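You operate a simulated robot arm through the tools that you are given. There is no shell and no other tool. Be economical: measure what you need, move in short steps, check, and stop when the job is done.

Carry out the task below with a simulated robot arm. There is one attempt and no reset: what you move stays moved.

TASK
Take the pack labelled "cards" from the island top and leave it in the white bowl.
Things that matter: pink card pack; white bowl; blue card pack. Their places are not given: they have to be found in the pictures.

It is judged by the outcome, as a careful person would: the job done as asked, and still so three seconds after it is handed in. It fails if anything else is knocked over, pushed out of place, dropped, spilled or broken.

THE ROBOT
A 7-joint arm with a two-finger parallel gripper, fixed in place. Base frame: the origin is at the foot of the arm, x ahead of it, y to its left, z up; the work surface is at about z = 0. Lengths are in m, angles in rad, forces in N, time in s.
With the tool pointing down near the work surface it reaches from about 0.24 to 0.62 m from the base axis. Its first joint turns from -1.152 to 1.152 rad. Payload 2.6 kg.
Tool frame: the origin (TCP) lies between the finger pads and is the grasp point; the fingertips stand 0.03 m ahead of it; z points along the fingers, y is the line along which they close. The gripper opens to 0.094 m. The fingers are 0.028 m wide and 0.01 m thick; the gripper's body (0.05 by 0.096 m) begins 0.055 m behind the TCP.
Orientation is that of the tool frame in the base frame, as a unit quaternion [w, x, y, z]. With the fingers straight down and closing along the base's y, the tool's x points along the base's -x, its y along +y and its z along -z.

THE INTERFACE
- The arm moves only by the tool play_rows. Its argument "increments" is a list of rows, each a list of 7 numbers: the shift along the base's x, y, z in m, then the turn, a rotation vector about the base's x, y, z in rad, then the opening, from 0 (shut) to 1 (fully open). In form: [[dx, dy, dz, wx, wy, wz, grip], ...]. A call has 1 to 10 rows; each row is the pose to reach, as a shift and turn from the pose commanded when the call began. A row lasts 0.2 s, in which the tool goes at most 0.05 m and 0.15 rad; a call with a longer step from one row to the next is refused whole, and so is a gripper value outside its range. A pose out of reach is approached as far as the arm can. The call stops where the force on the tool passes 40 N (or 10 N more than at its start, if that is more) or the arm is blocked; 0.2 s more then pass. The fingers move at their own pace (about 0.072 m/s each) and stop on an object; they squeeze with about 39 N. The grip force told is the motor's: it shows also when the fingers shut on nothing. Time passes only in rows, and 0.2 s behind the last, so rows that repeat a pose let the fingers close. It gives the time, the measured TCP pose, the force on the tool (base axes), the opening and the grip force at its end, in the units of the frame above (readings bear some noise).
- Cameras (640 x 400 px; columns grow to the right, rows downward): "scene" is fixed at [0.0279, 0.422, 0.5765]; the picture's right is [-0.85, -0.52, 0.00], its down [-0.24, 0.39, -0.89] and it looks along [0.47, -0.76, -0.45] (base axes); focal length 328 px, centre (320, 200). "wrist" rides on the gripper at [-0.037, 0, -0.058] in the tool frame; the picture's right is [0.00, -1.00, 0.00], its down [0.97, 0.00, -0.24] and it looks along [0.24, 0.00, 0.97] (tool axes); focal length 218 px, centre (320, 200).
- grab_frame(camera): a new picture of that camera. No time passes.
- point_at(camera, pixels): for up to 12 pixels [column, row] of the newest picture of that camera ("zoom" is the newest enlarged one), the place [x, y, z] in the base frame of the surface seen there, good to about 0.002 m. No time passes.
- enlarge(camera, box): a new picture of the part [left, top, right, bottom] of that camera's present view, enlarged. No time passes.
- job_done(): hands the job in; it is judged then, once.

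Work in short steps. Measure before you move; look again where a grasp or a placing could have gone wrong, and mend it. You have 60 turns and 24 pictures in all, the two below and enlarged ones among them. Open the gripper and draw the arm clear of the work before you hand the job in, unless the task says otherwise; then end with one line.

The tools are called after "Emit:" by a JSON object that holds its "method" and its "body". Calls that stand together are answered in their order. play_rows: Moves the arm, as the interface text tells. Its arguments: {"type":"object","properties":{"increments":{"type":"array","items":{"type":"array","items":{"type":"number"}}}},"required":["increments"]} The other tools are called the same way: grab_frame (camera) takes a picture; point_at (camera, pixels) gives the place of the surface under pixels of a picture; enlarge (camera, box) takes an enlarged picture of a part of a camera's view; job_done () hands the job in.

At the start:

```text
time: 0.0
eef_pos: [0.2499, -0.3173, 0.2656]
orientation: [0.0, 0.0, 1.0, 0.0]
contact_force: [0.4, 0.3, 0.8]
width: 0.0939
grasp_force: 0.0
```

scene: 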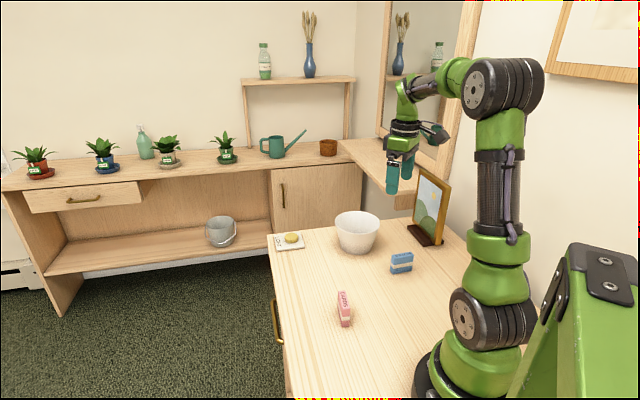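
wrist: 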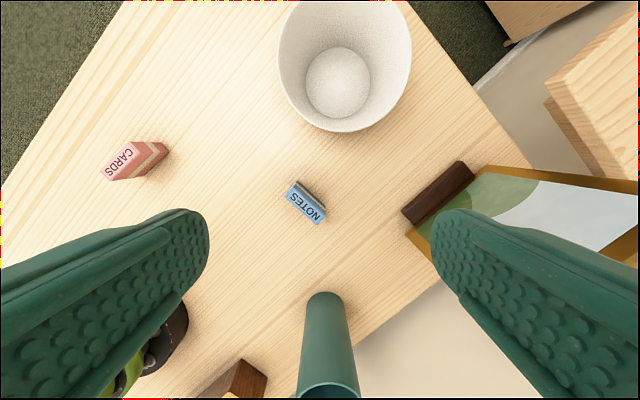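

The pink pack at wrist (135,160) reads "CARDS"; the blue one reads "NOTES". I enlarge both and measure the pack and the bowl.

Emit:
{"method": "enlarge", "body": {"camera": "scene", "box": [260, 190, 450, 340]}}

Emit:
{"method": "enlarge", "body": {"camera": "wrist", "box": [80, 120, 200, 195]}}

Emit:
{"method": "point_at", "body": {"camera": "wrist", "pixels": [[104, 177], [134, 143], [113, 180], [132, 177], [168, 152], [285, 60], [411, 50], [340, 131], [337, 85], [306, 205], [200, 180]]}}

Emit:
{"method": "point_at", "body": {"camera": "scene", "pixels": [[338, 293], [348, 292], [341, 305], [351, 306], [342, 327], [352, 325], [336, 218], [378, 220], [357, 212], [357, 231], [357, 252], [401, 256]]}}

```text
2.67 times, centred on (355, 265) of scene
```

zoom: 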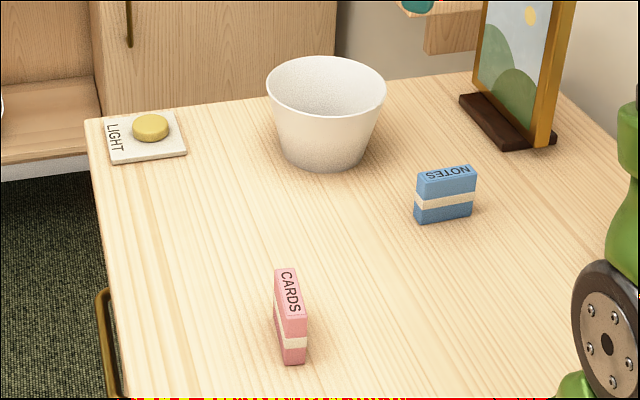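

```text
5.33 times, centred on (140, 158) of wrist
```

zoom: 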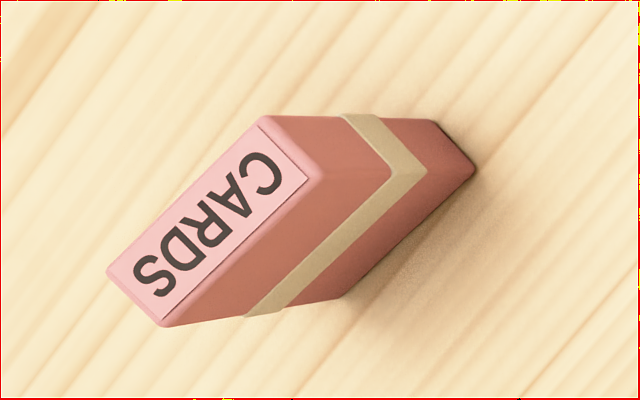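

```text
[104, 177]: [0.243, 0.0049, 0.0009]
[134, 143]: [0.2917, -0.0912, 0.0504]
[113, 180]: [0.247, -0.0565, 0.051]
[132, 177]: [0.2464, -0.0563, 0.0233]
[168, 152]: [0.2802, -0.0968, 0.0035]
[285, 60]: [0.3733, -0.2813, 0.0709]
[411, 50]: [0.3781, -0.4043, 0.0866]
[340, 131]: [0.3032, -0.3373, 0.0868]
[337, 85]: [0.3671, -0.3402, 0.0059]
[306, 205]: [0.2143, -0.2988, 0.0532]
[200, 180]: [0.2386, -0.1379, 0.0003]
```

```text
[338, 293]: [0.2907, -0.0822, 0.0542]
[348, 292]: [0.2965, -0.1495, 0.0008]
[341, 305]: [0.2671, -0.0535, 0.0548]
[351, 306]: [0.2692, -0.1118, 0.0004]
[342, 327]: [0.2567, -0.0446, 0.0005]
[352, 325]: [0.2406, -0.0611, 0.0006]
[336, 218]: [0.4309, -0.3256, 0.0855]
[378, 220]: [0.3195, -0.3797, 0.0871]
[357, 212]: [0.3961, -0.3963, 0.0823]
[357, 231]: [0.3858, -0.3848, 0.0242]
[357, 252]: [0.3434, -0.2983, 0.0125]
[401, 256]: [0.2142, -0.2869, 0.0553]
```

The newest zoom shows the top face's corners at (112,272), (268,120), (318,172) and (162,322). I measure just inside them.

Emit:
{"method": "point_at", "body": {"camera": "zoom", "pixels": [[116, 272], [268, 124], [314, 172], [162, 318], [215, 222], [470, 165], [432, 124], [340, 298]]}}

Emit:
{"method": "point_at", "body": {"camera": "wrist", "pixels": [[340, 60], [310, 90], [365, 85], [280, 30], [410, 30], [279, 70], [408, 70], [300, 115], [385, 115]]}}

```text
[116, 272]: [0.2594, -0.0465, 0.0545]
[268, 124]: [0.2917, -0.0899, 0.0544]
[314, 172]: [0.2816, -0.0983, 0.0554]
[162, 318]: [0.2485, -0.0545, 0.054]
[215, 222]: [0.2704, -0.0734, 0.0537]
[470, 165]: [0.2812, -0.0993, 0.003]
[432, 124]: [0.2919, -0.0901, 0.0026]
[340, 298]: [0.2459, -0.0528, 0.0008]
```

```text
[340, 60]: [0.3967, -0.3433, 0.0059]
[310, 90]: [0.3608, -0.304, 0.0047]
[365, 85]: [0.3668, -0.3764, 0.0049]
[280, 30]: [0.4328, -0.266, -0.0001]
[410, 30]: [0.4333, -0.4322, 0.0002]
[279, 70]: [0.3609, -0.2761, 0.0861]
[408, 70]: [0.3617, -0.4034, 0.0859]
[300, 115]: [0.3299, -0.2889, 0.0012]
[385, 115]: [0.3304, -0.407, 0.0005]
```

The pack is centred at (0.270, -0.072), about 0.054 high and 0.015 thick, with its thin direction about 37° from x. The bowl is centred near (0.368, -0.340) with its rim at 0.087. I move above the pack and turn the tool -0.925 rad.

Emit:
{"method": "play_rows", "body": {"increments": [[0.003, 0.035, -0.016, 0, 0, -0.132, 1], [0.006, 0.07, -0.033, 0, 0, -0.264, 1], [0.009, 0.105, -0.05, 0, 0, -0.396, 1], [0.012, 0.14, -0.066, 0, 0, -0.528, 1], [0.015, 0.175, -0.083, 0, 0, -0.66, 1], [0.018, 0.21, -0.1, 0, 0, -0.793, 1], [0.02, 0.245, -0.116, 0, 0, -0.925, 1], [0.02, 0.245, -0.116, 0, 0, -0.925, 1]]}}

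Emit:
{"method": "grab_frame", "body": {"camera": "wrist"}}

```text
time: 1.8
eef_pos: [0.2695, -0.0711, 0.147]
orientation: [0.0, 0.446, 0.895, 0.0]
contact_force: [0.4, 0.0, 0.6]
width: 0.0941
grasp_force: 0.1
```

```text
19 pictures are left
```

wrist: 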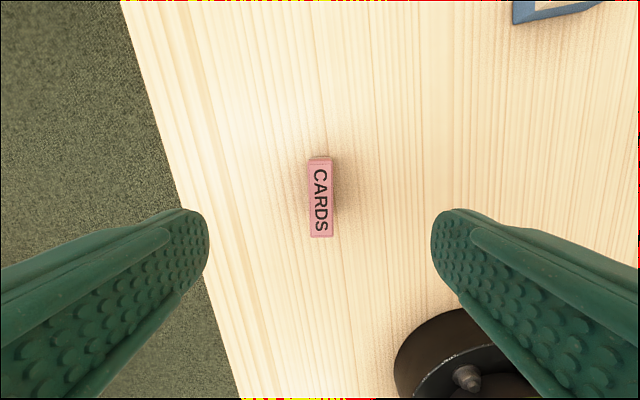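

The pack lies midway between the fingers (column 320) and square with them. I lower to TCP z of about 0.04.

Emit:
{"method": "play_rows", "body": {"increments": [[0, 0, -0.03, 0, 0, 0, 0.7], [0, 0, -0.06, 0, 0, 0, 0.6], [0, 0, -0.085, 0, 0, 0, 0.6], [0, 0, -0.108, 0, 0, 0, 0.6], [0, 0, -0.108, 0, 0, 0, 0.6]]}}

Emit:
{"method": "grab_frame", "body": {"camera": "wrist"}}

```text
time: 3.0
eef_pos: [0.2727, -0.0702, 0.0415]
orientation: [0.0, 0.446, 0.895, 0.0]
contact_force: [-0.1, -0.1, 0.1]
width: 0.0564
grasp_force: 0.0
```

```text
18 pictures are left
```

wrist: 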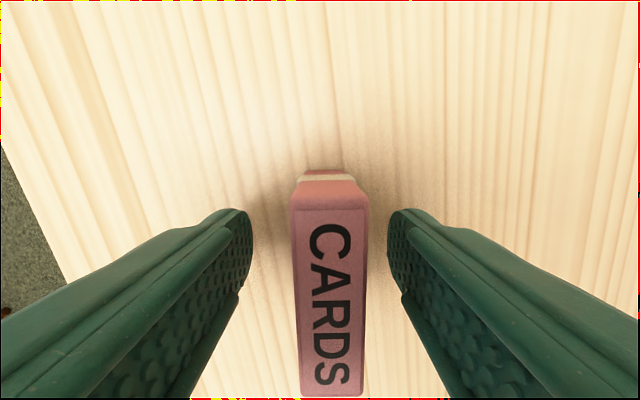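

The pack sits between the fingers with clearance on both sides. I close on it and lift slightly.

Emit:
{"method": "play_rows", "body": {"increments": [[0, 0, 0, 0, 0, 0, 0.3], [0, 0, 0, 0, 0, 0, 0], [0, 0, 0, 0, 0, 0, 0], [0, 0, 0, 0, 0, 0, 0], [0, 0, 0.03, 0, 0, 0, 0], [0, 0, 0.07, 0, 0, 0, 0], [0, 0, 0.11, 0, 0, 0, 0], [0, 0, 0.15, 0, 0, 0, 0], [0, 0, 0.15, 0, 0, 0, 0]]}}

Emit:
{"method": "grab_frame", "body": {"camera": "wrist"}}

```text
time: 5.0
eef_pos: [0.2703, -0.0702, 0.1931]
orientation: [0.0, 0.445, 0.895, 0.0]
contact_force: [-1.1, 0.4, -0.8]
width: 0.0214
grasp_force: 39.2
```

```text
17 pictures are left
```

wrist: 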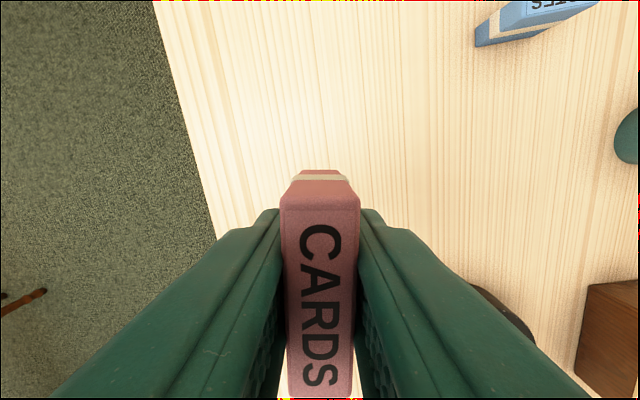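

The pack is held (width 0.021, 39 N). Before crossing I check the green cylinder and the picture frame for height.

Emit:
{"method": "point_at", "body": {"camera": "wrist", "pixels": [[628, 135], [600, 300], [540, 20]]}}

Emit:
{"method": "grab_frame", "body": {"camera": "scene"}}

Emit:
{"method": "point_at", "body": {"camera": "scene", "pixels": [[420, 170], [449, 184], [413, 240], [437, 240]]}}

```text
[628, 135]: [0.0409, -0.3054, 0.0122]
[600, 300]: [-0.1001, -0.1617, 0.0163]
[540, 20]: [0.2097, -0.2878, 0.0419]
```

```text
16 pictures are left
```

scene: 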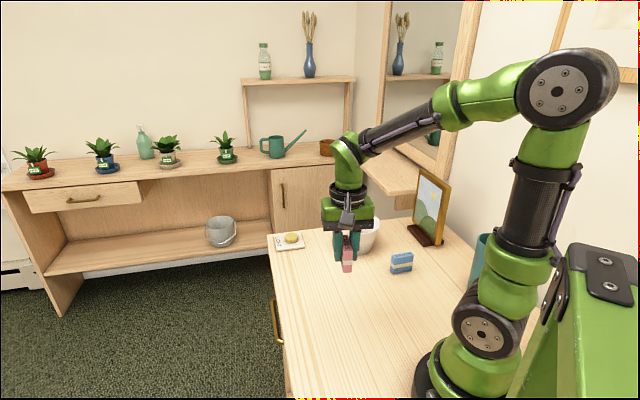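

```text
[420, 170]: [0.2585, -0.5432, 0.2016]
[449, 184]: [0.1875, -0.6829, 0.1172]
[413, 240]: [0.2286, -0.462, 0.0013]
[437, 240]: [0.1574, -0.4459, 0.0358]
```

The frame and cylinder are well away from the path. I carry the pack level (pack bottom at about 0.15) to above the bowl centre.

Emit:
{"method": "play_rows", "body": {"increments": [[0.012, -0.034, 0, 0, 0, 0, 0], [0.025, -0.068, 0, 0, 0, 0, 0], [0.037, -0.101, 0, 0, 0, 0, 0], [0.049, -0.135, 0, 0, 0, 0, 0], [0.061, -0.169, 0, 0, 0, 0, 0], [0.074, -0.203, 0, 0, 0, 0, 0], [0.086, -0.236, 0, 0, 0, 0, 0], [0.098, -0.27, 0, 0, 0, 0, 0], [0.098, -0.27, 0, 0, 0, 0, 0]]}}

Emit:
{"method": "grab_frame", "body": {"camera": "wrist"}}

Emit:
{"method": "enlarge", "body": {"camera": "scene", "box": [270, 120, 450, 280]}}

```text
time: 7.0
eef_pos: [0.3674, -0.3412, 0.1931]
orientation: [0.0, 0.446, 0.895, 0.0]
contact_force: [0.0, 0.0, -0.6]
width: 0.0215
grasp_force: 39.5
```

```text
15 pictures are left
```

wrist: 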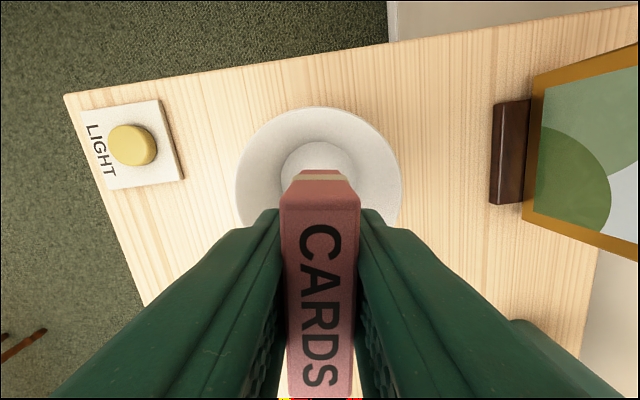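

```text
2.50 times, centred on (360, 200) of scene
```

zoom: 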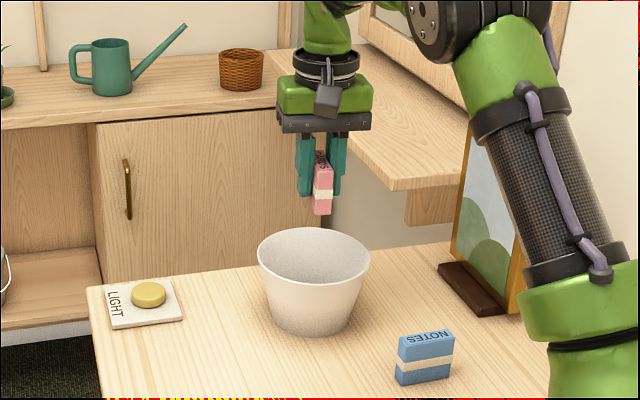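

The bowl is under the pack; I check its centre from the rim points at (236,180), (402,180) and (320,108).

Emit:
{"method": "point_at", "body": {"camera": "wrist", "pixels": [[238, 180], [400, 180], [320, 109], [265, 125], [375, 125], [290, 165], [318, 143], [350, 165]]}}

```text
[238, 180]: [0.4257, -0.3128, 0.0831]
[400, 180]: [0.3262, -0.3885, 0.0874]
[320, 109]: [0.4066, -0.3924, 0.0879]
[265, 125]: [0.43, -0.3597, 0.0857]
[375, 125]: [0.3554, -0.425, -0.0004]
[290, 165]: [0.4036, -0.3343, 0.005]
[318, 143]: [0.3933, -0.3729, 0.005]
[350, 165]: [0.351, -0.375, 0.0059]
```

Rim fit confirms the centre at (0.368, -0.340), r 0.065. The pack fits the 0.037 m radius floor, so I lower until it is a few mm above it.

Emit:
{"method": "play_rows", "body": {"increments": [[0, 0, -0.03, 0, 0, 0, 0], [0, 0, -0.06, 0, 0, 0, 0], [0, 0, -0.09, 0, 0, 0, 0], [0, 0, -0.115, 0, 0, 0, 0], [0, 0, -0.13, 0, 0, 0, 0], [0, 0, -0.141, 0, 0, 0, 0], [0, 0, -0.141, 0, 0, 0, 0]]}}

Emit:
{"method": "enlarge", "body": {"camera": "scene", "box": [270, 140, 450, 280]}}

```text
time: 8.6
eef_pos: [0.3689, -0.3405, 0.0512]
orientation: [0.0, 0.446, 0.895, 0.0]
contact_force: [0.3, -0.4, 0.2]
width: 0.0214
grasp_force: 38.9
```

```text
2.86 times, centred on (360, 210) of scene
```

zoom: 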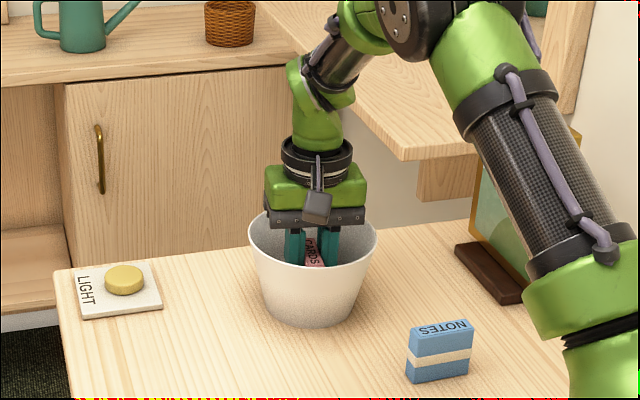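

No contact yet, and the pack bottom is at about 0.010. I lower 4 mm more and open only partly, to 0.4, so the fingers stay off the bowl wall.

Emit:
{"method": "play_rows", "body": {"increments": [[0, 0, -0.004, 0, 0, 0, 0], [0, 0, -0.004, 0, 0, 0, 0.3], [0, 0, -0.004, 0, 0, 0, 0.4], [0, 0, -0.004, 0, 0, 0, 0.4], [0, 0, 0.01, 0, 0, 0, 0.4], [0, 0, 0.04, 0, 0, 0, 0.4], [0, 0, 0.08, 0, 0, 0, 0.4], [0, 0, 0.12, 0, 0, 0, 0.4], [0, 0, 0.16, 0, 0, 0, 0.4]]}}

Emit:
{"method": "grab_frame", "body": {"camera": "wrist"}}

```text
time: 10.6
eef_pos: [0.3686, -0.3399, 0.2099]
orientation: [0.0, 0.446, 0.895, 0.0]
contact_force: [-0.1, 0.0, -0.7]
width: 0.0375
grasp_force: 0.1
```

```text
12 pictures are left
```

wrist: 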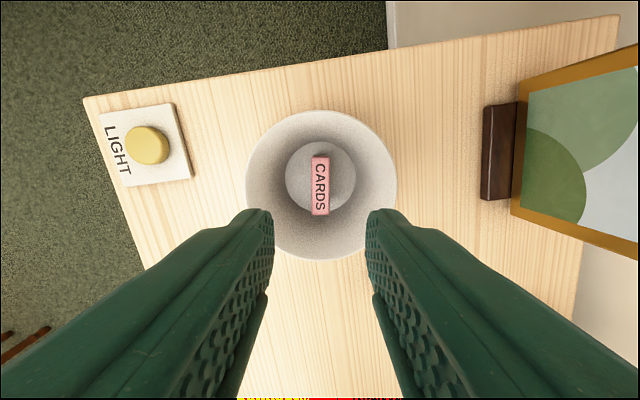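

The pack stands in the bowl, in the centre of the floor. I draw the arm clear toward its starting side, open the gripper and check the whole scene.

Emit:
{"method": "play_rows", "body": {"increments": [[-0.01, 0.035, 0.02, 0, 0, 0, 0.6], [-0.02, 0.07, 0.03, 0, 0, 0, 0.8], [-0.03, 0.105, 0.04, 0, 0, 0, 1], [-0.04, 0.14, 0.05, 0, 0, 0, 1], [-0.05, 0.175, 0.05, 0, 0, 0, 1], [-0.06, 0.21, 0.05, 0, 0, 0, 1], [-0.06, 0.21, 0.05, 0, 0, 0, 1]]}}

Emit:
{"method": "grab_frame", "body": {"camera": "scene"}}

Emit:
{"method": "grab_frame", "body": {"camera": "wrist"}}

```text
time: 12.2
eef_pos: [0.3081, -0.1324, 0.2612]
orientation: [0.0, 0.446, 0.895, 0.0]
contact_force: [0.4, -0.4, 0.3]
width: 0.0939
grasp_force: 0.0
```

```text
11 pictures are left
```

scene: 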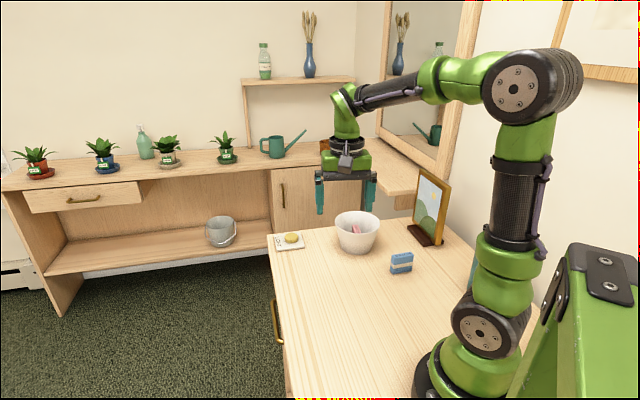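

```text
10 pictures are left
```

wrist: 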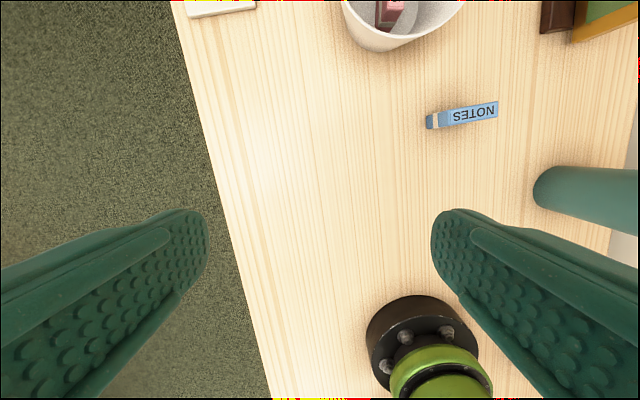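

The pink pack is in the bowl at scene (357,230), everything else is where it was, and the arm is clear with the gripper open. I hand the job in.

Emit:
{"method": "job_done", "body": {}}

```text
The job is handed in.
```

The pack labelled "cards" is standing in the white bowl, nothing else was moved, and the job is handed in.
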